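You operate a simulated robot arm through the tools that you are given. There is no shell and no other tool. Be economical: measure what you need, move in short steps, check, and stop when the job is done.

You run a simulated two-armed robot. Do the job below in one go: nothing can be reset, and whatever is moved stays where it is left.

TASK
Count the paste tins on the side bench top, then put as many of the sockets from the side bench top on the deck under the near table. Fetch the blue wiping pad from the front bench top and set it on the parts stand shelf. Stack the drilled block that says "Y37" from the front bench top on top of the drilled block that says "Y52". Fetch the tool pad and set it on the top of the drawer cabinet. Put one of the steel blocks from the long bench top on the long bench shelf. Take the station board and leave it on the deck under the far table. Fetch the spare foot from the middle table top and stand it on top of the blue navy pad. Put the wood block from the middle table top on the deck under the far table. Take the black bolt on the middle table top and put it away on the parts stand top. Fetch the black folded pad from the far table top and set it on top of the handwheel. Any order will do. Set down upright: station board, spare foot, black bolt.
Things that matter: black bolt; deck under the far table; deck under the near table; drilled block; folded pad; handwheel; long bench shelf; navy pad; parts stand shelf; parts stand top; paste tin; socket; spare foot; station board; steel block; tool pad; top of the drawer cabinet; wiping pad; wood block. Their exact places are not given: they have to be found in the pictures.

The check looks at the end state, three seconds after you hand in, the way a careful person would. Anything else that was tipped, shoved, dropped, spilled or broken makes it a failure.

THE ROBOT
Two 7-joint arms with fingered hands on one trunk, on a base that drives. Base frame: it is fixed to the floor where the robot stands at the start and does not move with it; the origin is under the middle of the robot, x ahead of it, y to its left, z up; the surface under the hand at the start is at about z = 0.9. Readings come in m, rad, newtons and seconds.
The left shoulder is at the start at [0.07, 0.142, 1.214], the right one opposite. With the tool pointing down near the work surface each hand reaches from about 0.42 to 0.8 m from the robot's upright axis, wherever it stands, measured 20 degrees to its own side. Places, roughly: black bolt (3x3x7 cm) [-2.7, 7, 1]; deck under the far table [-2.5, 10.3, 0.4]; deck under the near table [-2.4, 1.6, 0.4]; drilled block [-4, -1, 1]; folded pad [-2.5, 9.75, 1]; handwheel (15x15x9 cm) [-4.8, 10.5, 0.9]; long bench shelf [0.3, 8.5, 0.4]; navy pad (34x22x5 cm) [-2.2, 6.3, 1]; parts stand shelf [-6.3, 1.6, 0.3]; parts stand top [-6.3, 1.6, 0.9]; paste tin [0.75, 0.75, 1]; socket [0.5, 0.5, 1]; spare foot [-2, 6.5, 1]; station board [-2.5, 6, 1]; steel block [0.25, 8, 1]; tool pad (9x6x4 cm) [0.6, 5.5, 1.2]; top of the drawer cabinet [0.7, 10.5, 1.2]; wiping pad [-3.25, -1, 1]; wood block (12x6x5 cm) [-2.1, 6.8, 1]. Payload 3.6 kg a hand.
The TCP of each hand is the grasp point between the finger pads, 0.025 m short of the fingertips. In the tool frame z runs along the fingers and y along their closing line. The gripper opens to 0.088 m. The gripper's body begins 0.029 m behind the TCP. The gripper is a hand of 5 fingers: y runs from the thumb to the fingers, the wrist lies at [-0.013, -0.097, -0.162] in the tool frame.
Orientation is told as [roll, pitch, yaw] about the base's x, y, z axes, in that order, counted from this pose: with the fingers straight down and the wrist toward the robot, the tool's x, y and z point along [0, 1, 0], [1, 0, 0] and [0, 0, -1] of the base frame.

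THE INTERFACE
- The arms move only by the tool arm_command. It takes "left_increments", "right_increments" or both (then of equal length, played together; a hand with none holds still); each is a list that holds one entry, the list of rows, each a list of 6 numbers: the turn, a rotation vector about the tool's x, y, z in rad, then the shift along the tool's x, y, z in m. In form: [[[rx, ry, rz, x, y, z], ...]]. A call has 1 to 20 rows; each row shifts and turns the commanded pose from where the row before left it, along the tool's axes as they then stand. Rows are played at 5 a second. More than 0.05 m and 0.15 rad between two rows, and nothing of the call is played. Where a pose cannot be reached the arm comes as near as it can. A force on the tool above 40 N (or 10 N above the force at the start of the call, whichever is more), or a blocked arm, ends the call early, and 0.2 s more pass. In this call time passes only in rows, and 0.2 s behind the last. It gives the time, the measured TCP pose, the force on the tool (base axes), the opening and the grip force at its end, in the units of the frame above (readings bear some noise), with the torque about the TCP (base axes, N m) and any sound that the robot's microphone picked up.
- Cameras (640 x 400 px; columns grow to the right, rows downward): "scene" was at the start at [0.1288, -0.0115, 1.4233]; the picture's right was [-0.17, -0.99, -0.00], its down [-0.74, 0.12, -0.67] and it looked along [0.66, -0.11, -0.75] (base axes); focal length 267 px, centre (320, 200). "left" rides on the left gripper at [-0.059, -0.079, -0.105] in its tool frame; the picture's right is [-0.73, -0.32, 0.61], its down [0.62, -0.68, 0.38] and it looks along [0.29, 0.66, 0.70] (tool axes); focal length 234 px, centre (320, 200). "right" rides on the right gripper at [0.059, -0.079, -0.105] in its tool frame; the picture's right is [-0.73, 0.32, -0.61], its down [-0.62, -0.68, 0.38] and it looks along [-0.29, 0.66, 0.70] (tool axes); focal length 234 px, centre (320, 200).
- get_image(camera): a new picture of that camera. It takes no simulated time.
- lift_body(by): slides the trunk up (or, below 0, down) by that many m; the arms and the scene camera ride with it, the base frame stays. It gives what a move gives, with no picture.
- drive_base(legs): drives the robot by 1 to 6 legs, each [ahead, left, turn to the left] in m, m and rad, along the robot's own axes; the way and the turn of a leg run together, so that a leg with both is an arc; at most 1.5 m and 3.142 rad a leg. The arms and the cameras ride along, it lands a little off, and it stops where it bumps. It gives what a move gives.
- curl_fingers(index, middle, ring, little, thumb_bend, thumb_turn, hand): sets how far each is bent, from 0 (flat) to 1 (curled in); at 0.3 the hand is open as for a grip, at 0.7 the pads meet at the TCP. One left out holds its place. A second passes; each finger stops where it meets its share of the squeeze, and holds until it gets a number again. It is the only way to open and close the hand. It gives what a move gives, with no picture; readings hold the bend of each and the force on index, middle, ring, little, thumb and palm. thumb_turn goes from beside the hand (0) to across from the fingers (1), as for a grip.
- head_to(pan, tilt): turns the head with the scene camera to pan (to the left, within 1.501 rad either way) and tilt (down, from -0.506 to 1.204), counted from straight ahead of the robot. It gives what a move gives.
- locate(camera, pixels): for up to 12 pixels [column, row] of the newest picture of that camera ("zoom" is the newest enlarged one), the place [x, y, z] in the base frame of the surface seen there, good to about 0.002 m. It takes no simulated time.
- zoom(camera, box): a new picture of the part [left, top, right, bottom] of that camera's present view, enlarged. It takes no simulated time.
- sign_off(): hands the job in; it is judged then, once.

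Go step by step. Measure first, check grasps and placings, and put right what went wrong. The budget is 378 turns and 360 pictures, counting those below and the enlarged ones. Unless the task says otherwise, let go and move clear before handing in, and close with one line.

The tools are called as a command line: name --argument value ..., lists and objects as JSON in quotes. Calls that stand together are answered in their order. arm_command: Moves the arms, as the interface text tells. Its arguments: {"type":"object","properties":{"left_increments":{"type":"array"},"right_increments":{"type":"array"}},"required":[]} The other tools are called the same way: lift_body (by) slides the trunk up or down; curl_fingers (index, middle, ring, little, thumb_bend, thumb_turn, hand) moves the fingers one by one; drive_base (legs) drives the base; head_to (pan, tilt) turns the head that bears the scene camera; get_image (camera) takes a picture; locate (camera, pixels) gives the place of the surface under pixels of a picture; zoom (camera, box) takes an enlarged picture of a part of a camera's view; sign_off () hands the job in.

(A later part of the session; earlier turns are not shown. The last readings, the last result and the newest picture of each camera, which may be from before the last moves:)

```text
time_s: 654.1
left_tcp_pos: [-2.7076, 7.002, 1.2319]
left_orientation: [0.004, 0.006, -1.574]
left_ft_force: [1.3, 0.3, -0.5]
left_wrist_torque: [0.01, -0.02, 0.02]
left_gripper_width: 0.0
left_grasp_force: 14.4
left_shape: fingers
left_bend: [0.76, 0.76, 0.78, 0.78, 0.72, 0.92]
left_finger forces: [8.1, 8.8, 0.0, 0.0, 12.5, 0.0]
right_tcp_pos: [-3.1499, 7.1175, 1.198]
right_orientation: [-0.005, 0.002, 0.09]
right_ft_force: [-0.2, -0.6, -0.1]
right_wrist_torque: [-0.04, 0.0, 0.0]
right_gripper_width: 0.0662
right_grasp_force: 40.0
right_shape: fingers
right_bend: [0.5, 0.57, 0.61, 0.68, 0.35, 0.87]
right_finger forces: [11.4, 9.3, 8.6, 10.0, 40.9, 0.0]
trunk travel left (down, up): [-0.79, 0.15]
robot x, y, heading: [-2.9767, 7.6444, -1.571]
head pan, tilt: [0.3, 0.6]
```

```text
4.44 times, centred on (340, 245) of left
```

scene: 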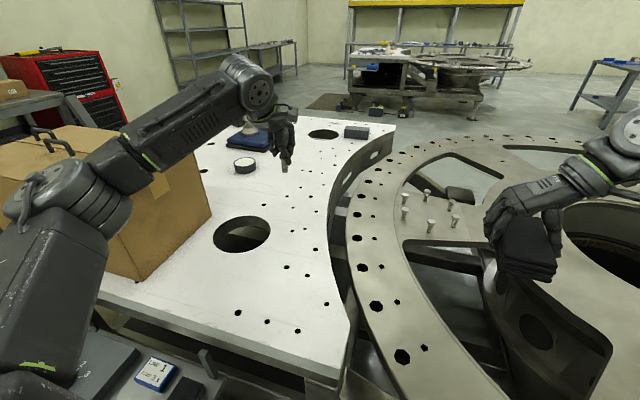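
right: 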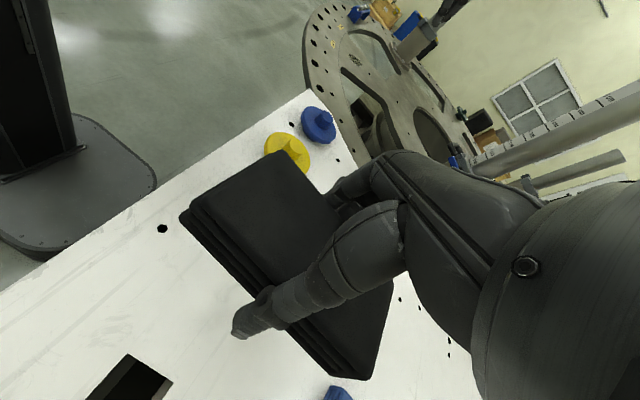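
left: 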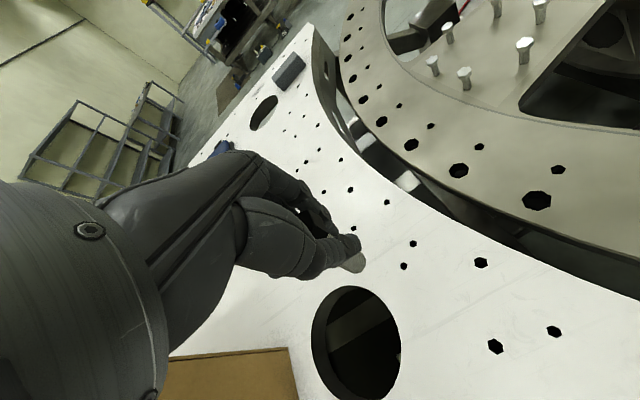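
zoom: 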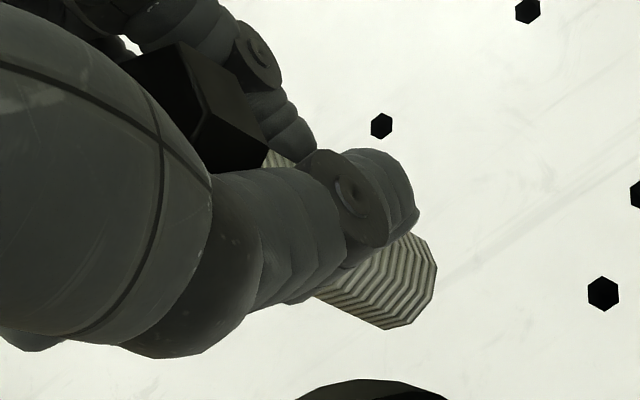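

Bolt held vertical. Now back off, turn west, and look for the handwheel.

drive_base --legs '[[-0.75, 0, 0], [0, 0, -1.57], [0.8, 0, 0]]'

head_to --pan -0.9 --tilt 0.3

get_image --camera "scene"

head_to --pan -0.2 --tilt 0.3

get_image --camera "scene"

```text
time_s: 665.8
left_tcp_pos: [-4.4257, 8.0681, 1.2311]
left_orientation: [0.002, 0.003, -3.113]
left_ft_force: [0.3, -0.7, -1.4]
left_wrist_torque: [0.02, -0.02, -0.01]
left_gripper_width: 0.0001
left_grasp_force: 15.5
left_shape: fingers
left_bend: [0.76, 0.76, 0.78, 0.78, 0.73, 0.92]
left_finger forces: [7.9, 10.9, 0.0, 0.1, 12.0, 0.1]
right_tcp_pos: [-4.3263, 8.5125, 1.1993]
right_orientation: [-0.004, 0.001, -1.45]
right_ft_force: [0.8, 0.4, -1.5]
right_wrist_torque: [0.01, 0.03, 0.01]
right_gripper_width: 0.0662
right_grasp_force: 40.1
right_shape: fingers
right_bend: [0.5, 0.57, 0.61, 0.68, 0.35, 0.87]
right_finger forces: [11.4, 9.2, 8.6, 9.9, 40.5, 0.0]
trunk travel left (down, up): [-0.79, 0.15]
robot x, y, heading: [-3.7883, 8.3559, -3.104]
head pan, tilt: [0.3, 0.6]
```

```text
time_s: 667.2
left_tcp_pos: [-4.4262, 8.0674, 1.2306]
left_orientation: [0.004, 0.007, -3.114]
left_ft_force: [-0.2, -0.9, -1.0]
left_wrist_torque: [-0.01, 0.01, 0.0]
left_gripper_width: 0.0
left_grasp_force: 14.7
left_shape: fingers
left_bend: [0.76, 0.76, 0.78, 0.78, 0.73, 0.92]
left_finger forces: [7.9, 10.9, 0.0, 0.1, 11.9, 0.1]
right_tcp_pos: [-4.3258, 8.5123, 1.1976]
right_orientation: [-0.005, 0.003, -1.45]
right_ft_force: [-0.2, 0.3, -1.1]
right_wrist_torque: [0.01, 0.0, -0.02]
right_gripper_width: 0.0661
right_grasp_force: 39.7
right_shape: fingers
right_bend: [0.5, 0.57, 0.61, 0.68, 0.35, 0.87]
right_finger forces: [11.3, 9.2, 8.6, 9.9, 40.5, 0.1]
trunk travel left (down, up): [-0.79, 0.15]
robot x, y, heading: [-3.7947, 8.3577, -3.11]
head pan, tilt: [-0.901, 0.3]
```

```text
145 pictures are left
```

scene: 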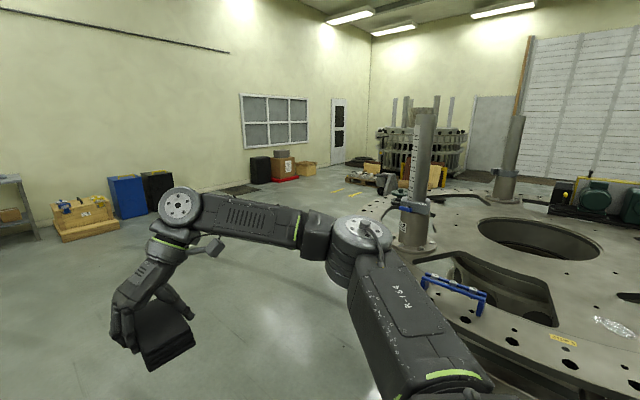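

```text
time_s: 668.3
left_tcp_pos: [-4.4265, 8.0678, 1.231]
left_orientation: [0.004, 0.007, -3.115]
left_ft_force: [-0.6, -0.1, -1.3]
left_wrist_torque: [-0.01, 0.01, 0.0]
left_gripper_width: 0.0001
left_grasp_force: 15.3
left_shape: fingers
left_bend: [0.76, 0.76, 0.78, 0.78, 0.73, 0.92]
left_finger forces: [7.8, 10.9, 0.0, 0.0, 11.9, 0.1]
right_tcp_pos: [-4.3269, 8.5119, 1.1992]
right_orientation: [-0.004, 0.002, -1.452]
right_ft_force: [-0.5, 0.1, -1.2]
right_wrist_torque: [0.02, -0.02, 0.03]
right_gripper_width: 0.0663
right_grasp_force: 39.7
right_shape: fingers
right_bend: [0.5, 0.57, 0.61, 0.68, 0.35, 0.87]
right_finger forces: [11.3, 9.3, 8.5, 9.9, 40.6, 0.1]
trunk travel left (down, up): [-0.79, 0.15]
robot x, y, heading: [-3.7903, 8.3528, -3.109]
head pan, tilt: [-0.201, 0.3]
```

```text
144 pictures are left
```

scene: 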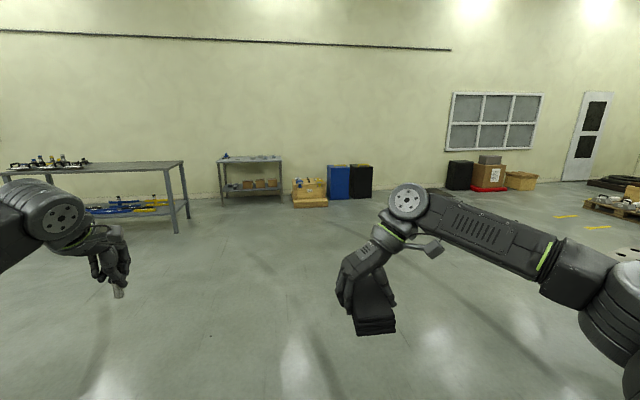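

Handwheel not yet visible; moving further west and looking back at the round table.

drive_base --legs '[[1.5, 0, -0.03], [0.3, -0.4, 0]]'

head_to --pan -1.45 --tilt 0.35

get_image --camera "scene"

```text
time_s: 678.3
left_tcp_pos: [-6.2387, 8.4749, 1.2307]
left_orientation: [0.003, 0.005, 3.132]
left_ft_force: [-0.5, -0.2, 0.0]
left_wrist_torque: [0.02, 0.0, 0.0]
left_gripper_width: 0.0
left_grasp_force: 14.9
left_shape: fingers
left_bend: [0.76, 0.76, 0.78, 0.78, 0.73, 0.92]
left_finger forces: [7.8, 10.9, 0.0, 0.0, 11.8, 0.1]
right_tcp_pos: [-6.1215, 8.9158, 1.1993]
right_orientation: [-0.003, 0.004, -1.49]
right_ft_force: [-0.4, 0.7, -0.8]
right_wrist_torque: [-0.01, -0.01, 0.03]
right_gripper_width: 0.0662
right_grasp_force: 39.9
right_shape: fingers
right_bend: [0.5, 0.57, 0.61, 0.68, 0.35, 0.87]
right_finger forces: [11.3, 9.2, 8.6, 9.9, 40.5, 0.0]
trunk travel left (down, up): [-0.79, 0.15]
robot x, y, heading: [-5.5912, 8.7402, 3.136]
head pan, tilt: [-0.201, 0.3]
```

```text
time_s: 679.7
left_tcp_pos: [-6.2397, 8.4755, 1.2311]
left_orientation: [0.003, 0.008, 3.131]
left_ft_force: [-0.6, 0.1, -1.5]
left_wrist_torque: [0.0, 0.0, 0.0]
left_gripper_width: 0.0002
left_grasp_force: 15.7
left_shape: fingers
left_bend: [0.76, 0.76, 0.78, 0.78, 0.73, 0.92]
left_finger forces: [7.8, 10.9, 0.1, 0.0, 11.8, 0.1]
right_tcp_pos: [-6.1217, 8.9163, 1.1983]
right_orientation: [-0.003, 0.001, -1.488]
right_ft_force: [0.2, 0.1, -0.3]
right_wrist_torque: [0.0, 0.02, -0.01]
right_gripper_width: 0.0659
right_grasp_force: 40.4
right_shape: fingers
right_bend: [0.5, 0.57, 0.61, 0.68, 0.35, 0.87]
right_finger forces: [11.3, 9.2, 8.6, 9.9, 40.4, 0.0]
trunk travel left (down, up): [-0.79, 0.15]
robot x, y, heading: [-5.593, 8.7365, 3.13]
head pan, tilt: [-1.45, 0.351]
```

```text
143 pictures are left
```

scene: 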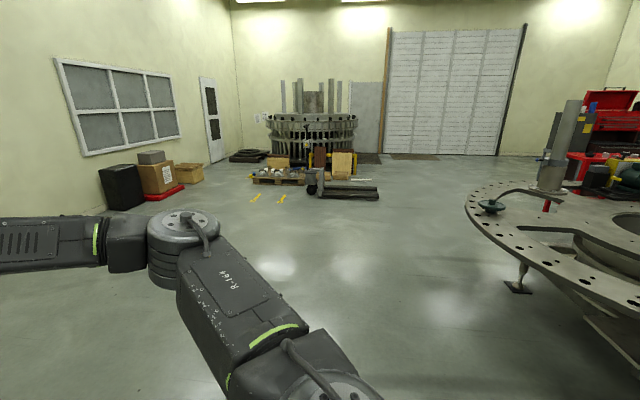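

A small wheel shows at (492,205) on the round table's west rim. Zooming.

zoom --camera "scene" --box '[450, 170, 570, 270]'

locate --camera "zoom" --pixels '[[215, 185], [230, 150], [270, 100], [380, 120], [150, 180], [280, 180], [215, 230], [90, 150], [400, 350]]'

```text
4.00 times, centred on (510, 220) of scene
```

zoom: 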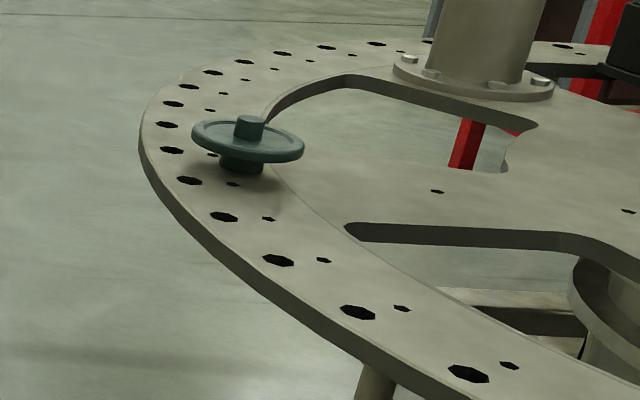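

```text
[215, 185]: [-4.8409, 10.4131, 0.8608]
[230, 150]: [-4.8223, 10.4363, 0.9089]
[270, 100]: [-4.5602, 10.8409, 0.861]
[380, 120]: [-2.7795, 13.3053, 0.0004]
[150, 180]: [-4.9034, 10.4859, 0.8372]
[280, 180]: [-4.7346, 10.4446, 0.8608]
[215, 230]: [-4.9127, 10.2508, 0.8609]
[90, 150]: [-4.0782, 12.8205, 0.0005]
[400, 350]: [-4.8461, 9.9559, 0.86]
```

Found the handwheel at ≈(-4.81,10.46), hub on top. Turning to face east and moving north to it.

drive_base --legs '[[0, 0, -3.13], [0, 1.0, 0], [0, 0.93, 0]]'

head_to --pan -0.2 --tilt 0.5

get_image --camera "scene"

```text
time_s: 696.9
left_tcp_pos: [-4.8147, 10.902, 1.2323]
left_orientation: [0.004, 0.006, -0.074]
left_ft_force: [1.0, 0.3, -0.9]
left_wrist_torque: [0.0, 0.0, 0.03]
left_gripper_width: 0.0002
left_grasp_force: 13.2
left_shape: fingers
left_bend: [0.76, 0.77, 0.78, 0.78, 0.73, 0.92]
left_finger forces: [7.1, 10.0, 0.0, 0.0, 10.6, 0.0]
right_tcp_pos: [-4.9599, 10.4699, 1.1982]
right_orientation: [-0.004, 0.002, 1.588]
right_ft_force: [-0.6, -0.2, -0.3]
right_wrist_torque: [0.02, 0.03, 0.0]
right_gripper_width: 0.0659
right_grasp_force: 39.2
right_shape: fingers
right_bend: [0.5, 0.57, 0.62, 0.69, 0.35, 0.87]
right_finger forces: [11.2, 9.0, 8.5, 9.6, 40.0, 0.1]
trunk travel left (down, up): [-0.79, 0.15]
robot x, y, heading: [-5.4784, 10.6792, -0.072]
head pan, tilt: [-1.45, 0.351]
```

```text
time_s: 698.3
left_tcp_pos: [-4.8138, 10.9014, 1.2311]
left_orientation: [0.004, 0.007, -0.075]
left_ft_force: [-0.5, 1.0, -0.7]
left_wrist_torque: [0.0, 0.03, 0.0]
left_gripper_width: 0.0
left_grasp_force: 13.7
left_shape: fingers
left_bend: [0.76, 0.77, 0.78, 0.78, 0.73, 0.92]
left_finger forces: [7.2, 10.2, 0.1, 0.1, 10.6, 0.0]
right_tcp_pos: [-4.9603, 10.4696, 1.1987]
right_orientation: [-0.004, 0.001, 1.587]
right_ft_force: [0.4, 0.4, -0.5]
right_wrist_torque: [-0.03, 0.02, 0.0]
right_gripper_width: 0.066
right_grasp_force: 39.0
right_shape: fingers
right_bend: [0.5, 0.57, 0.62, 0.69, 0.35, 0.87]
right_finger forces: [11.3, 9.0, 8.4, 9.7, 39.9, 0.1]
trunk travel left (down, up): [-0.79, 0.15]
robot x, y, heading: [-5.4766, 10.6804, -0.07]
head pan, tilt: [-0.201, 0.499]
```

```text
141 pictures are left
```

scene: 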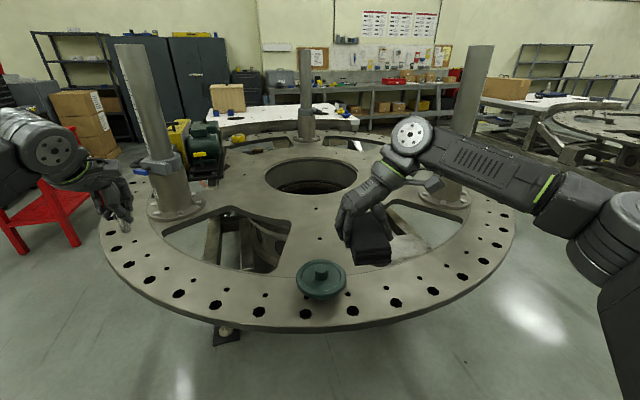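

zoom --camera "scene" --box '[280, 240, 360, 310]'

locate --camera "zoom" --pixels '[[320, 185], [300, 205], [345, 200], [320, 240], [150, 270], [500, 260], [320, 360], [310, 130], [200, 200], [440, 200]]'

locate --camera "scene" --pixels '[[355, 250], [390, 245], [372, 215], [372, 262]]'

```text
5.71 times, centred on (320, 275) of scene
```

zoom: 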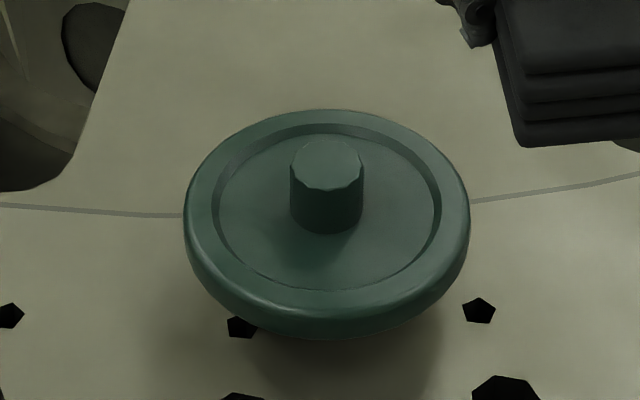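

```text
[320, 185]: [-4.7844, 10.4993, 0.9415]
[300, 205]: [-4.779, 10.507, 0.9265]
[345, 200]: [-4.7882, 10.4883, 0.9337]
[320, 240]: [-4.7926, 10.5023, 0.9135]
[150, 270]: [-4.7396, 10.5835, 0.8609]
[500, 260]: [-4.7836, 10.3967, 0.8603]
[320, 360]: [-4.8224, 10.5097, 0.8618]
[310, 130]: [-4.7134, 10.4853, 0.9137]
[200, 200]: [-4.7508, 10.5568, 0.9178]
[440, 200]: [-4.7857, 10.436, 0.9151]
```

```text
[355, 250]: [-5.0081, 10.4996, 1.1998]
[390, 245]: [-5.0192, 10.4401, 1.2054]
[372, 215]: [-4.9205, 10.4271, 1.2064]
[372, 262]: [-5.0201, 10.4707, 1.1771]
```

locate --camera "zoom" --pixels '[[327, 160], [327, 145], [325, 178], [295, 160], [360, 160], [330, 315], [330, 115], [190, 230], [465, 225]]'

```text
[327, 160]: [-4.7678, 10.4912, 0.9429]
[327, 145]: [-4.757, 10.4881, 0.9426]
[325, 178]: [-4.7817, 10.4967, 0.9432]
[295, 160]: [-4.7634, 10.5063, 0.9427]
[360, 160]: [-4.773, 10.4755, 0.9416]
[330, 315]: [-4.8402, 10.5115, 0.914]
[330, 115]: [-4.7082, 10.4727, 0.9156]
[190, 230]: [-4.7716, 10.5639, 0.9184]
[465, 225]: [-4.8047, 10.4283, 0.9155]
```

Hub top centre (-4.768,10.491,0.943). Driving ahead 0.16 first for reach, then positioning the pad over it.

drive_base --legs '[[0.16, 0, 0.07]]'

get_image --camera "scene"

```text
time_s: 699.7
left_tcp_pos: [-4.6738, 10.9411, 1.2329]
left_orientation: [0.003, 0.004, -0.004]
left_ft_force: [-0.1, 0.3, -1.7]
left_wrist_torque: [-0.01, 0.01, 0.01]
left_gripper_width: 0.0
left_grasp_force: 13.6
left_shape: fingers
left_bend: [0.76, 0.77, 0.78, 0.78, 0.73, 0.92]
left_finger forces: [7.2, 10.1, 0.0, 0.0, 10.7, 0.0]
right_tcp_pos: [-4.7896, 10.5002, 1.1997]
right_orientation: [-0.007, 0.002, 1.656]
right_ft_force: [0.7, 0.5, -1.3]
right_wrist_torque: [0.0, 0.02, -0.04]
right_gripper_width: 0.0662
right_grasp_force: 39.4
right_shape: fingers
right_bend: [0.5, 0.57, 0.62, 0.69, 0.35, 0.87]
right_finger forces: [11.2, 9.0, 8.4, 9.7, 39.9, 0.0]
trunk travel left (down, up): [-0.79, 0.15]
robot x, y, heading: [-5.3176, 10.6772, -0.002]
head pan, tilt: [-0.201, 0.499]
```

```text
139 pictures are left
```

scene: 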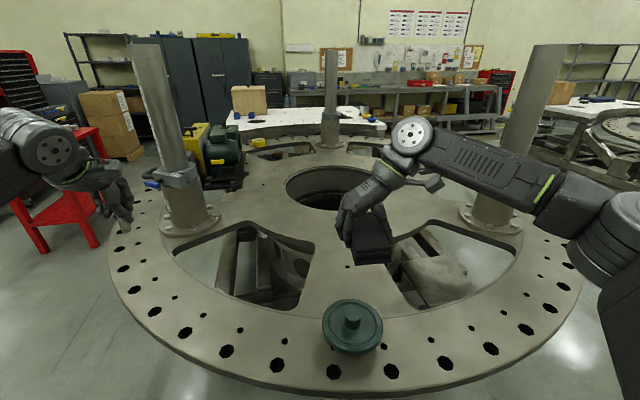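

arm_command --right_increments '[[[0, 0, 0, -0.0207, -0.011, 0], [0, 0, 0, 0, 0, 0.05], [0, 0, 0, 0, 0, 0.05], [0, 0, 0, 0, 0, 0.05], [0, 0, 0, 0, 0, 0.03]]]'

get_image --camera "right"

zoom --camera "scene" --box '[280, 220, 440, 370]'

```text
time_s: 700.9
left_tcp_pos: [-4.6726, 10.9391, 1.2308]
left_orientation: [0.003, 0.008, -0.006]
left_ft_force: [-0.5, 0.6, -1.3]
left_wrist_torque: [0.02, 0.0, -0.04]
left_gripper_width: 0.0
left_grasp_force: 13.6
left_shape: fingers
left_bend: [0.76, 0.77, 0.78, 0.78, 0.73, 0.92]
left_finger forces: [7.0, 10.1, 0.1, 0.0, 10.6, 0.1]
right_tcp_pos: [-4.7645, 10.4892, 1.0184]
right_orientation: [-0.003, 0.002, 1.655]
right_ft_force: [-0.5, 0.1, 0.0]
right_wrist_torque: [0.01, -0.03, 0.0]
right_gripper_width: 0.066
right_grasp_force: 38.7
right_shape: fingers
right_bend: [0.5, 0.57, 0.62, 0.69, 0.35, 0.87]
right_finger forces: [11.3, 9.0, 8.4, 9.6, 39.7, 0.0]
trunk travel left (down, up): [-0.79, 0.15]
robot x, y, heading: [-5.3192, 10.6745, 0.003]
head pan, tilt: [-0.201, 0.499]
```

```text
138 pictures are left
```

right: 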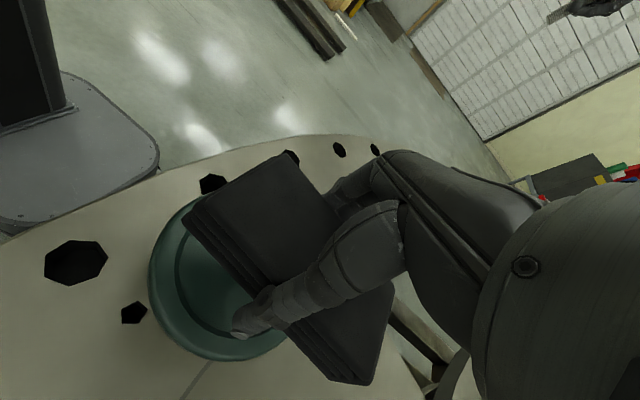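

```text
2.67 times, centred on (360, 295) of scene
```

zoom: 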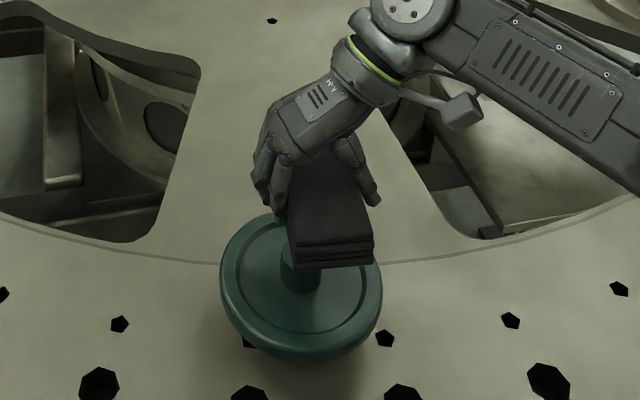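

locate --camera "zoom" --pixels '[[296, 240], [372, 238], [335, 235], [335, 262], [298, 285], [300, 250], [345, 180]]'

locate --camera "right" --pixels '[[285, 155], [190, 215], [388, 285], [340, 375], [250, 215], [340, 330]]'

```text
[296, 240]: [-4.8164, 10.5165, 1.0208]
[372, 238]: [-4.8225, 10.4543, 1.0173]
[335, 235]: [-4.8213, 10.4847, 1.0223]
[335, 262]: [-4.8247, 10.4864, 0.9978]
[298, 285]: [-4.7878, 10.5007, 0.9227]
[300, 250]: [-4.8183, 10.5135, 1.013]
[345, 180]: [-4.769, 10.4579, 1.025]
```

```text
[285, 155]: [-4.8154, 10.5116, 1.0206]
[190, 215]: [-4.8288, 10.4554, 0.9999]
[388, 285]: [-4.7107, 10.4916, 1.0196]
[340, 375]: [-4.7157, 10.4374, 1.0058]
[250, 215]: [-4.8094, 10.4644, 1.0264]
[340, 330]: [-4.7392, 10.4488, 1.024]
```

Pad centre is 1.6 cm south of the hub; shifting and lowering to just above contact.

arm_command --right_increments '[[[0, 0, 0, 0.0006, 0.0165, 0], [0, 0, 0, 0, 0, 0.025], [0, 0, 0, 0, 0, 0.014], [0, 0, 0, 0, 0, 0]]]'

zoom --camera "scene" --box '[280, 220, 440, 370]'

get_image --camera "right"

locate --camera "right" --pixels '[[285, 155], [190, 215], [388, 285], [340, 375]]'

```text
time_s: 701.9
left_tcp_pos: [-4.6725, 10.9424, 1.2303]
left_orientation: [0.001, 0.006, -0.005]
left_ft_force: [0.1, -0.5, -1.5]
left_wrist_torque: [0.01, -0.02, 0.02]
left_gripper_width: 0.0
left_grasp_force: 13.4
left_shape: fingers
left_bend: [0.76, 0.77, 0.78, 0.78, 0.73, 0.92]
left_finger forces: [7.1, 10.0, 0.0, 0.1, 10.6, 0.1]
right_tcp_pos: [-4.7686, 10.5076, 0.9799]
right_orientation: [-0.004, 0.003, 1.657]
right_ft_force: [0.0, -0.5, -0.8]
right_wrist_torque: [-0.02, -0.01, 0.01]
right_gripper_width: 0.0659
right_grasp_force: 38.8
right_shape: fingers
right_bend: [0.5, 0.57, 0.62, 0.69, 0.35, 0.87]
right_finger forces: [11.4, 8.9, 8.4, 9.6, 39.6, 0.1]
trunk travel left (down, up): [-0.79, 0.15]
robot x, y, heading: [-5.3191, 10.6736, 0.002]
head pan, tilt: [-0.201, 0.499]
```

```text
2.67 times, centred on (360, 295) of scene
```

zoom: 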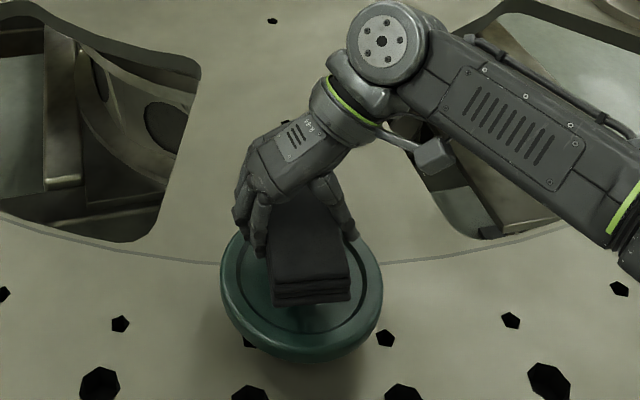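

```text
135 pictures are left
```

right: 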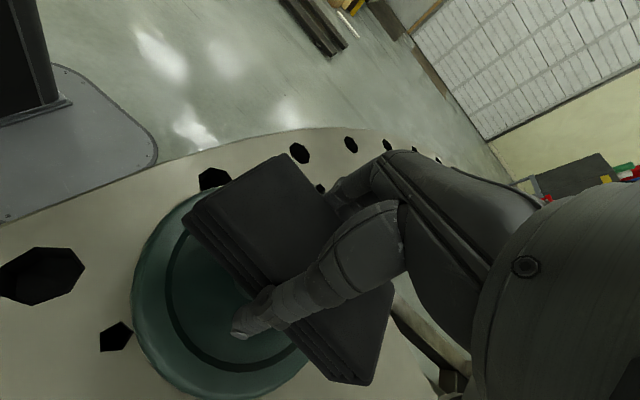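

```text
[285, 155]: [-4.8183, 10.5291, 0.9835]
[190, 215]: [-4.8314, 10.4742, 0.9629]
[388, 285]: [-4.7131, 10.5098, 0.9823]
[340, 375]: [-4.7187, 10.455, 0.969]
```

Centred over the hub. Lowering the last 6 mm gently.

arm_command --right_increments '[[[0, 0, 0, 0, 0, 0.004], [0, 0, 0, 0, 0, 0.002], [0, 0, 0, 0, 0, 0]]]'

```text
time_s: 702.7
left_tcp_pos: [-4.6719, 10.9419, 1.231]
left_orientation: [0.003, 0.007, -0.005]
left_ft_force: [-0.2, 0.0, -2.2]
left_wrist_torque: [-0.04, 0.01, -0.01]
left_gripper_width: 0.0001
left_grasp_force: 13.5
left_shape: fingers
left_bend: [0.76, 0.77, 0.78, 0.78, 0.73, 0.92]
left_finger forces: [7.1, 10.2, 0.0, 0.0, 10.7, 0.0]
right_tcp_pos: [-4.7679, 10.5079, 0.9744]
right_orientation: [-0.003, 0.002, 1.655]
right_ft_force: [-0.4, 0.4, -1.2]
right_wrist_torque: [-0.01, 0.03, -0.01]
right_gripper_width: 0.0659
right_grasp_force: 39.6
right_shape: fingers
right_bend: [0.5, 0.57, 0.62, 0.69, 0.35, 0.87]
right_finger forces: [11.4, 9.0, 8.5, 9.7, 39.6, 0.0]
trunk travel left (down, up): [-0.79, 0.15]
robot x, y, heading: [-5.3146, 10.676, -0.002]
head pan, tilt: [-0.201, 0.499]
```

arm_command --right_increments '[[[0, 0, 0, 0, 0, 0.0015], [0, 0, 0, 0, 0, 0.0015], [0, 0, 0, 0, 0, 0]]]'

zoom --camera "scene" --box '[320, 280, 400, 350]'

```text
time_s: 703.5
left_tcp_pos: [-4.6731, 10.9406, 1.2309]
left_orientation: [0.0, 0.005, -0.005]
left_ft_force: [-1.0, 0.1, -0.2]
left_wrist_torque: [-0.03, -0.02, 0.02]
left_gripper_width: 0.0
left_grasp_force: 14.0
left_shape: fingers
left_bend: [0.76, 0.77, 0.78, 0.78, 0.73, 0.92]
left_finger forces: [7.0, 10.2, 0.0, 0.0, 10.8, 0.0]
right_tcp_pos: [-4.7685, 10.5064, 0.9725]
right_orientation: [-0.006, 0.003, 1.656]
right_ft_force: [1.1, -0.1, 5.9]
right_wrist_torque: [0.01, -0.02, 0.01]
right_gripper_width: 0.0661
right_grasp_force: 41.0
right_shape: fingers
right_bend: [0.5, 0.57, 0.62, 0.69, 0.35, 0.87]
right_finger forces: [11.5, 9.4, 8.5, 9.5, 42.1, 0.0]
trunk travel left (down, up): [-0.79, 0.15]
robot x, y, heading: [-5.3172, 10.676, -0.005]
head pan, tilt: [-0.201, 0.499]
```

```text
5.71 times, centred on (360, 315) of scene
```

zoom: 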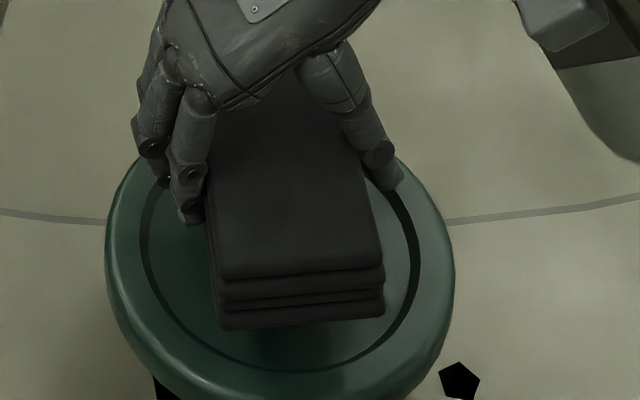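

Contact (+5.9 N). Releasing and lifting clear.

curl_fingers --hand "right" --index 0.25 --middle 0.25 --ring 0.25 --little 0.25 --thumb_bend 0.25

arm_command --right_increments '[[[0, 0, 0, 0, 0, -0.02], [0, 0, 0, 0, 0, -0.04], [0, 0, 0, 0, 0, -0.05], [0, 0, 0, 0, 0, -0.05], [0, 0, 0, 0, -0.04, -0.03]]]'

zoom --camera "scene" --box '[300, 250, 420, 370]'

locate --camera "zoom" --pixels '[[270, 200], [340, 200], [240, 270], [320, 290], [280, 240], [180, 300], [380, 320]]'

```text
time_s: 704.5
left_tcp_pos: [-4.6722, 10.9409, 1.231]
left_orientation: [0.005, 0.005, -0.004]
left_ft_force: [-0.3, 0.1, -1.3]
left_wrist_torque: [0.0, 0.03, 0.03]
left_gripper_width: 0.0004
left_grasp_force: 14.0
left_shape: fingers
left_bend: [0.76, 0.77, 0.78, 0.78, 0.73, 0.92]
left_finger forces: [7.1, 10.1, 0.1, 0.1, 10.6, 0.1]
right_tcp_pos: [-4.7679, 10.5071, 0.9712]
right_orientation: [-0.003, 0.001, 1.658]
right_ft_force: [-0.8, 0.3, 0.6]
right_wrist_torque: [0.02, -0.03, 0.03]
right_gripper_width: 0.0948
right_grasp_force: 0.1
right_shape: fingers
right_bend: [0.25, 0.25, 0.25, 0.25, 0.24, 0.97]
right_finger forces: [0.0, 0.0, 0.0, 0.1, 0.3, 0.0]
trunk travel left (down, up): [-0.79, 0.15]
robot x, y, heading: [-5.3195, 10.6767, -0.005]
head pan, tilt: [-0.201, 0.499]
```

```text
time_s: 705.7
left_tcp_pos: [-4.674, 10.9408, 1.2319]
left_orientation: [0.005, 0.005, -0.005]
left_ft_force: [-0.6, -0.5, -1.7]
left_wrist_torque: [0.01, 0.0, 0.0]
left_gripper_width: 0.0
left_grasp_force: 14.1
left_shape: fingers
left_bend: [0.76, 0.77, 0.78, 0.78, 0.73, 0.92]
left_finger forces: [7.2, 10.0, 0.1, 0.0, 10.6, 0.0]
right_tcp_pos: [-4.766, 10.4656, 1.161]
right_orientation: [-0.005, 0.0, 1.658]
right_ft_force: [-0.9, 0.6, -1.1]
right_wrist_torque: [0.02, -0.01, 0.02]
right_gripper_width: 0.0945
right_grasp_force: 0.1
right_shape: fingers
right_bend: [0.25, 0.25, 0.25, 0.25, 0.25, 0.97]
right_finger forces: [0.0, 0.1, 0.0, 0.0, 0.0, 0.1]
trunk travel left (down, up): [-0.79, 0.15]
robot x, y, heading: [-5.315, 10.6758, -0.002]
head pan, tilt: [-0.201, 0.499]
```

```text
3.33 times, centred on (360, 310) of scene
```

zoom: 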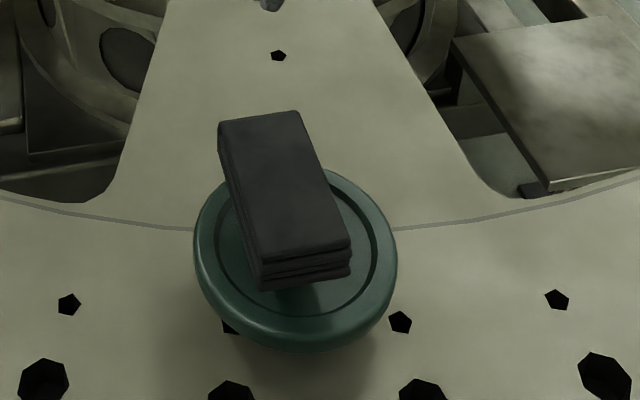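

```text
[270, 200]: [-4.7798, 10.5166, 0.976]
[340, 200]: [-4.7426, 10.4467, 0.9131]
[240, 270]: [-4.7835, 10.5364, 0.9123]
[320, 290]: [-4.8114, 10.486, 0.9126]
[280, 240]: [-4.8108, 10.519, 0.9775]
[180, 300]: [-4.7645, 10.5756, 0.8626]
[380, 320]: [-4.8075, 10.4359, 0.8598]
```

The pad rests on the hub. Checking its corners' heights and centre.

locate --camera "zoom" --pixels '[[225, 125], [295, 117], [343, 238], [262, 252], [284, 183], [250, 185], [310, 180]]'

```text
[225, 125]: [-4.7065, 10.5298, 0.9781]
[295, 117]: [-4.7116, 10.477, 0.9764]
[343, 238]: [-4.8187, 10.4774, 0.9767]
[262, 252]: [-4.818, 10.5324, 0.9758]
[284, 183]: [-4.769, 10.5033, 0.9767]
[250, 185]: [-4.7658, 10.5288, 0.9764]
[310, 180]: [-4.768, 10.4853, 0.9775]
```

Level at 0.976 and centred over the hub within about 1.3 cm. Now the bolt: back off, restore the right hand's yaw, turn south and look for a route past the hose.

drive_base --legs '[[-0.5, 0, 0], [0, 0, -1.57]]'

arm_command --right_increments '[[[0, 0, 0.14, 0, 0, 0], [0, 0, 0.14, 0, 0, 0], [0, 0, 0.14, 0, 0, 0], [0, 0, 0.14, 0, 0, 0], [0, 0, 0.14, 0, 0, 0], [0, 0, 0.14, 0, 0, 0], [0, 0, 0.14, 0, 0, 0], [0, 0, 0.14, 0, 0, 0], [0, 0, 0.14, 0, 0, 0], [0, 0, 0.14, 0, 0, 0], [0, 0, 0.14, 0, 0, 0], [0, 0, 0.12, 0, 0, 0]]]'

head_to --pan 0.0 --tilt 0.2

get_image --camera "scene"

```text
time_s: 712.5
left_tcp_pos: [-5.5668, 10.0246, 1.2324]
left_orientation: [0.002, 0.006, -1.599]
left_ft_force: [0.6, 0.1, -2.0]
left_wrist_torque: [-0.02, -0.01, -0.01]
left_gripper_width: 0.0
left_grasp_force: 13.1
left_shape: fingers
left_bend: [0.76, 0.77, 0.78, 0.78, 0.74, 0.92]
left_finger forces: [6.9, 9.5, 0.1, 0.1, 10.0, 0.1]
right_tcp_pos: [-6.0397, 10.1243, 1.162]
right_orientation: [-0.003, 0.002, 0.065]
right_ft_force: [-0.4, 0.2, -0.2]
right_wrist_torque: [0.0, 0.0, 0.04]
right_gripper_width: 0.0946
right_grasp_force: 0.1
right_shape: fingers
right_bend: [0.25, 0.25, 0.25, 0.25, 0.25, 0.97]
right_finger forces: [0.0, 0.0, 0.0, 0.0, 0.0, 0.0]
trunk travel left (down, up): [-0.79, 0.15]
robot x, y, heading: [-5.8161, 10.6731, -1.594]
head pan, tilt: [-0.201, 0.499]
```

```text
time_s: 715.1
left_tcp_pos: [-5.5668, 10.0256, 1.2296]
left_orientation: [0.001, 0.005, -1.599]
left_ft_force: [-0.2, 0.4, -1.3]
left_wrist_torque: [0.01, 0.01, 0.02]
left_gripper_width: 0.0
left_grasp_force: 13.3
left_shape: fingers
left_bend: [0.76, 0.77, 0.78, 0.78, 0.74, 0.92]
left_finger forces: [6.9, 9.5, 0.0, 0.0, 10.1, 0.0]
right_tcp_pos: [-6.0382, 10.1268, 1.161]
right_orientation: [-0.003, -0.005, -1.599]
right_ft_force: [-0.4, -0.4, -0.5]
right_wrist_torque: [-0.03, 0.04, -0.02]
right_gripper_width: 0.0946
right_grasp_force: 0.0
right_shape: fingers
right_bend: [0.25, 0.25, 0.25, 0.25, 0.25, 0.97]
right_finger forces: [0.0, 0.0, 0.0, 0.1, 0.0, 0.1]
trunk travel left (down, up): [-0.79, 0.15]
robot x, y, heading: [-5.8184, 10.6717, -1.596]
head pan, tilt: [-0.201, 0.499]
```

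```text
time_s: 715.9
left_tcp_pos: [-5.5669, 10.0225, 1.2318]
left_orientation: [0.003, 0.007, -1.599]
left_ft_force: [-0.2, -0.4, -0.7]
left_wrist_torque: [0.03, -0.04, -0.01]
left_gripper_width: 0.0
left_grasp_force: 13.2
left_shape: fingers
left_bend: [0.76, 0.77, 0.78, 0.78, 0.74, 0.92]
left_finger forces: [7.0, 9.5, 0.2, 0.1, 10.0, 0.1]
right_tcp_pos: [-6.0401, 10.1276, 1.1611]
right_orientation: [-0.001, -0.005, -1.593]
right_ft_force: [0.9, 0.3, 0.7]
right_wrist_torque: [0.01, 0.01, 0.0]
right_gripper_width: 0.0946
right_grasp_force: 0.1
right_shape: fingers
right_bend: [0.25, 0.25, 0.25, 0.25, 0.25, 0.97]
right_finger forces: [0.0, 0.0, 0.0, 0.1, 0.0, 0.0]
trunk travel left (down, up): [-0.79, 0.15]
robot x, y, heading: [-5.815, 10.6756, -1.596]
head pan, tilt: [0.0, 0.201]
```

```text
132 pictures are left
```

scene: 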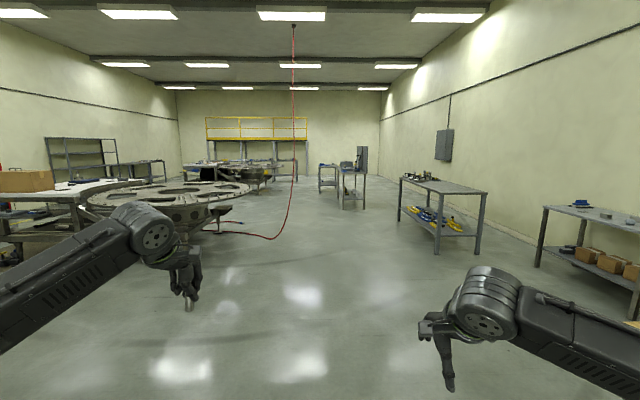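

locate --camera "scene" --pixels '[[293, 100], [293, 160], [291, 195], [285, 225], [268, 239], [400, 215], [436, 250], [478, 250], [340, 205], [365, 205], [350, 170]]'

zoom --camera "scene" --box '[200, 140, 500, 260]'

```text
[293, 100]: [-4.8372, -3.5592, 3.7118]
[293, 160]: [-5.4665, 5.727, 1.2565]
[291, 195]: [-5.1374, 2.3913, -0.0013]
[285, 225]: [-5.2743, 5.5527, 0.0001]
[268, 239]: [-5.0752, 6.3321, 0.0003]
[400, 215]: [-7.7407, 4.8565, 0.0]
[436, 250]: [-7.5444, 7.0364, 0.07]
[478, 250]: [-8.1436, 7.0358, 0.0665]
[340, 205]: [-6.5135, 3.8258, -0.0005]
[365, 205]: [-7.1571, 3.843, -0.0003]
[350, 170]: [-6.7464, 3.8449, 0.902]
```

```text
2.13 times, centred on (350, 200) of scene
```

zoom: 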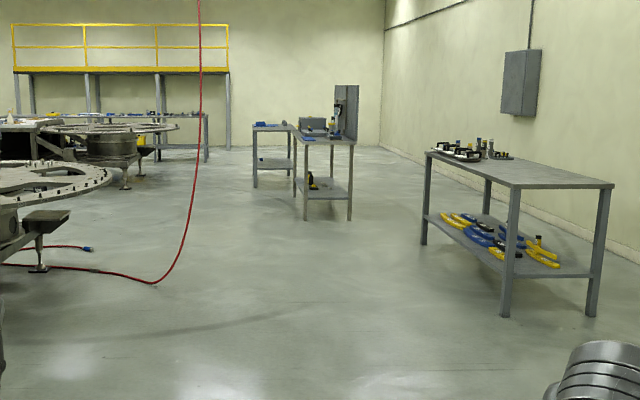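

Hose hangs near (-5.47,5.7). I'll pass at x≈-6.4, then shift east beyond it.

drive_base --legs '[[0, -0.6, 0.025], [1.5, 0, 0], [1.5, 0, 0], [1.5, 0, 0], [1.3, 0, 0]]'

get_image --camera "scene"

```text
time_s: 746.6
left_tcp_pos: [-5.8649, 4.2544, 1.2311]
left_orientation: [0.002, 0.005, -1.514]
left_ft_force: [-0.5, -0.1, -1.6]
left_wrist_torque: [0.0, 0.0, -0.03]
left_gripper_width: 0.0002
left_grasp_force: 13.2
left_shape: fingers
left_bend: [0.76, 0.77, 0.78, 0.78, 0.74, 0.92]
left_finger forces: [7.0, 9.6, 0.0, 0.0, 10.1, 0.1]
right_tcp_pos: [-6.3436, 4.3162, 1.1614]
right_orientation: [-0.002, -0.004, -1.51]
right_ft_force: [0.4, -0.5, 0.4]
right_wrist_torque: [-0.01, 0.01, 0.01]
right_gripper_width: 0.0949
right_grasp_force: 0.1
right_shape: fingers
right_bend: [0.25, 0.25, 0.25, 0.25, 0.25, 0.97]
right_finger forces: [0.1, 0.0, 0.1, 0.0, 0.0, 0.1]
trunk travel left (down, up): [-0.79, 0.15]
robot x, y, heading: [-6.1753, 4.8795, -1.504]
head pan, tilt: [0.0, 0.201]
```

```text
130 pictures are left
```

scene: 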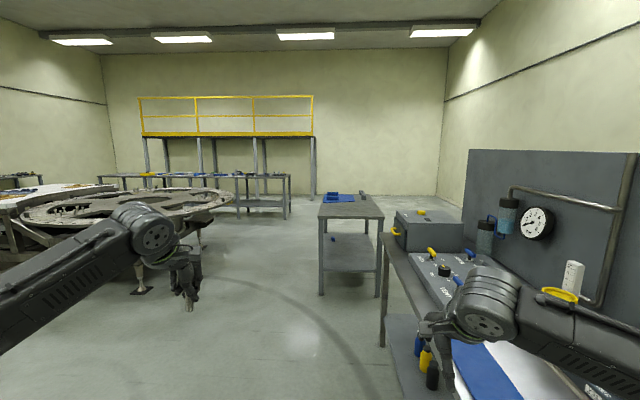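

I'm beside the gauge table; sidestepping east, going south to y≈2.1, then turning west toward the parts stand.

drive_base --legs '[[0, 0.75, 0], [0, 0, -0.067], [1.4, 0, 0], [1.33, 0, 0], [0, 0, -1.57]]'

head_to --pan 0.0 --tilt 0.5

get_image --camera "scene"

```text
time_s: 767.7
left_tcp_pos: [-6.1106, 1.9606, 1.232]
left_orientation: [0.002, 0.007, 3.108]
left_ft_force: [0.2, -0.2, -0.8]
left_wrist_torque: [0.0, 0.0, 0.01]
left_gripper_width: 0.0
left_grasp_force: 12.8
left_shape: fingers
left_bend: [0.76, 0.77, 0.78, 0.78, 0.74, 0.92]
left_finger forces: [6.6, 8.8, 0.0, 0.0, 9.3, 0.0]
right_tcp_pos: [-6.006, 2.4324, 1.16]
right_orientation: [-0.002, -0.005, 3.113]
right_ft_force: [0.1, -0.2, -0.2]
right_wrist_torque: [-0.01, 0.0, 0.01]
right_gripper_width: 0.0947
right_grasp_force: 0.0
right_shape: fingers
right_bend: [0.25, 0.25, 0.25, 0.25, 0.25, 0.97]
right_finger forces: [0.0, 0.0, 0.0, 0.0, 0.0, 0.0]
trunk travel left (down, up): [-0.79, 0.15]
robot x, y, heading: [-5.459, 2.2084, 3.115]
head pan, tilt: [0.0, 0.201]
```

```text
time_s: 768.5
left_tcp_pos: [-6.1093, 1.9605, 1.2304]
left_orientation: [0.005, 0.006, 3.109]
left_ft_force: [0.4, -0.1, -1.8]
left_wrist_torque: [0.04, -0.01, -0.02]
left_gripper_width: 0.0002
left_grasp_force: 12.2
left_shape: fingers
left_bend: [0.76, 0.77, 0.78, 0.78, 0.74, 0.92]
left_finger forces: [6.7, 8.7, 0.1, 0.0, 9.5, 0.0]
right_tcp_pos: [-6.0066, 2.4324, 1.1603]
right_orientation: [-0.003, -0.005, 3.114]
right_ft_force: [0.1, 0.1, -0.3]
right_wrist_torque: [-0.02, 0.0, -0.01]
right_gripper_width: 0.0947
right_grasp_force: 0.0
right_shape: fingers
right_bend: [0.25, 0.25, 0.25, 0.25, 0.25, 0.97]
right_finger forces: [0.1, 0.0, 0.1, 0.0, 0.1, 0.1]
trunk travel left (down, up): [-0.79, 0.15]
robot x, y, heading: [-5.4592, 2.2085, 3.113]
head pan, tilt: [0.0, 0.499]
```

```text
129 pictures are left
```

scene: 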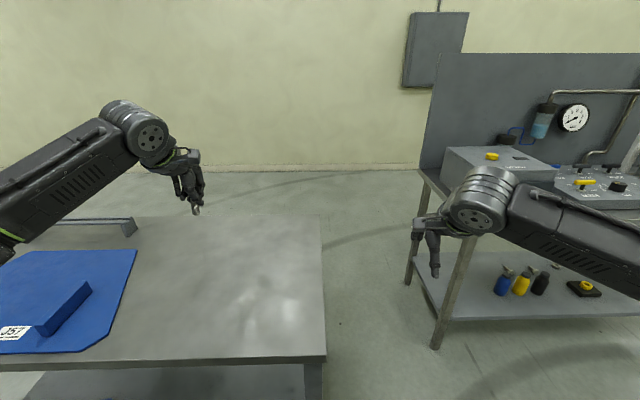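

Free area on the stand's north half. Measuring the top and the held bolt.

locate --camera "scene" --pixels '[[240, 260], [200, 280], [200, 240], [318, 300], [240, 330], [130, 280], [130, 228], [240, 300]]'

zoom --camera "scene" --box '[150, 130, 240, 230]'

locate --camera "zoom" --pixels '[[290, 330], [295, 315], [280, 322], [305, 325], [290, 300]]'

get_image --camera "left"

```text
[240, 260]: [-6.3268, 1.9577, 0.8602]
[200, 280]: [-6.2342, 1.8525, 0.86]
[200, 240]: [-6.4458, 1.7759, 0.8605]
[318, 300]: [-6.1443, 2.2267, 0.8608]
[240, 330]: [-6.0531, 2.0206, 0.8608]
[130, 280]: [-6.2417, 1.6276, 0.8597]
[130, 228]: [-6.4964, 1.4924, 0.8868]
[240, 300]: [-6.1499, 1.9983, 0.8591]
```

```text
4.00 times, centred on (195, 180) of scene
```

zoom: 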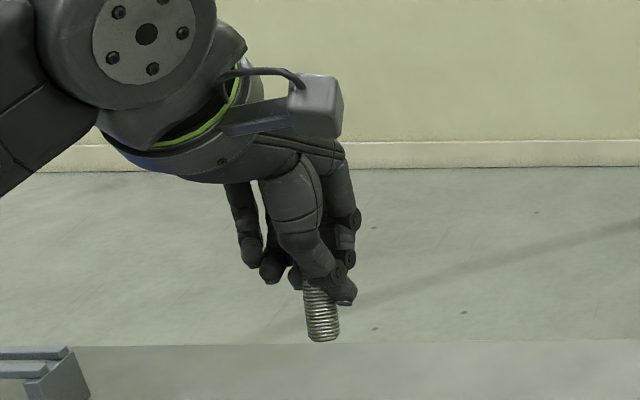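

```text
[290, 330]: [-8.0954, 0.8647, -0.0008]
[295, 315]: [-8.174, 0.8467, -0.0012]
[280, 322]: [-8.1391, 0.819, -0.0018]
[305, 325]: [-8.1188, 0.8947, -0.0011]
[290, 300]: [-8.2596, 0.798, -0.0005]
```

```text
127 pictures are left
```

left: 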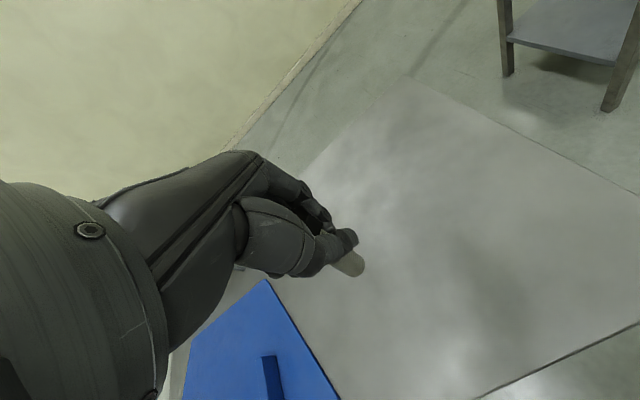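

locate --camera "zoom" --pixels '[[322, 335], [318, 310], [326, 338], [315, 295]]'

locate --camera "left" --pixels '[[355, 265], [345, 258], [360, 270], [325, 228]]'

```text
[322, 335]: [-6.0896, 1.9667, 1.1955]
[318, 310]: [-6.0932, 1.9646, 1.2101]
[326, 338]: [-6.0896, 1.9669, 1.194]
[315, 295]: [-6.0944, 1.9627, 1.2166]
```

```text
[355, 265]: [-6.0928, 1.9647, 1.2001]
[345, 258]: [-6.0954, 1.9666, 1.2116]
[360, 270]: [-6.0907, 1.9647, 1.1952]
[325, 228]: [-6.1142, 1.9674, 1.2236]
```

The bolt seems tilted ~0.25 rad (bottom toward me). Zooming tighter to measure its axis.

zoom --camera "scene" --box '[180, 190, 214, 220]'

zoom --camera "left" --box '[300, 200, 380, 290]'

```text
13.33 times, centred on (197, 205) of scene
```

zoom: 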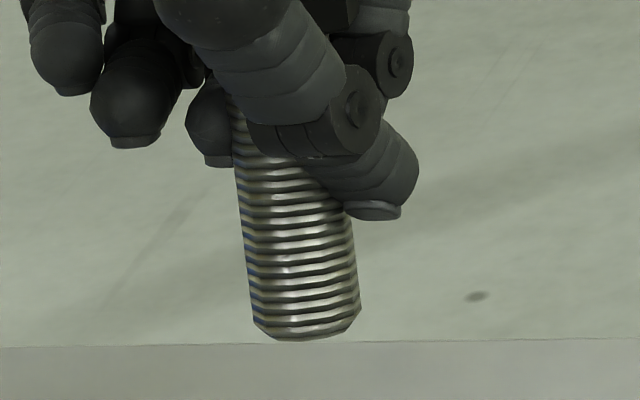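

```text
4.44 times, centred on (340, 245) of left
```

zoom: 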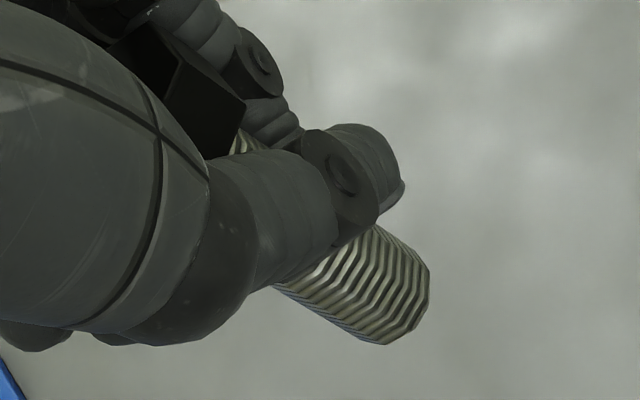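

locate --camera "zoom" --pixels '[[330, 270], [350, 285], [370, 295], [390, 310], [410, 290], [380, 250], [400, 260]]'

zoom --camera "scene" --box '[180, 190, 214, 220]'

locate --camera "zoom" --pixels '[[280, 180], [287, 210], [293, 240], [300, 270], [304, 300], [307, 325], [265, 180], [275, 300]]'

```text
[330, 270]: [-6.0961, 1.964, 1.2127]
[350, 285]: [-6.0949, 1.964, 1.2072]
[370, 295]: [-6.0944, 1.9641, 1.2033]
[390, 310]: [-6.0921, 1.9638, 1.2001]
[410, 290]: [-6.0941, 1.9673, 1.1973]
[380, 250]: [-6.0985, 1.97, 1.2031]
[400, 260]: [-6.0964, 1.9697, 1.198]
```

```text
13.33 times, centred on (197, 205) of scene
```

zoom: 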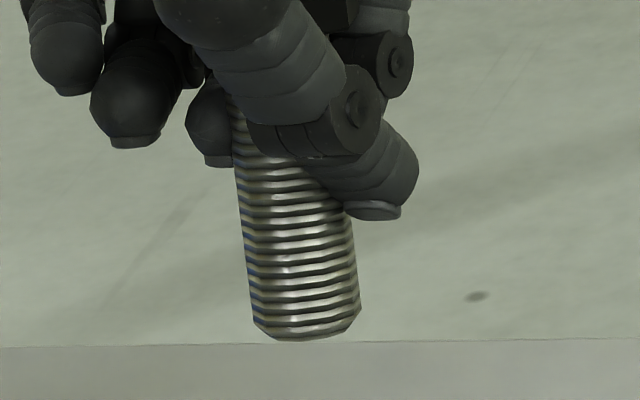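

```text
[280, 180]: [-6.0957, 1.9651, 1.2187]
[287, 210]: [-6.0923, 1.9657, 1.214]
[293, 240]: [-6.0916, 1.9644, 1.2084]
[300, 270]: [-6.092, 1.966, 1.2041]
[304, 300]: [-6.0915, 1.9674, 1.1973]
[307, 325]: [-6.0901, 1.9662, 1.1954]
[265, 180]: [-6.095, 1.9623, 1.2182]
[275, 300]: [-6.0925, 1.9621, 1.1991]
```

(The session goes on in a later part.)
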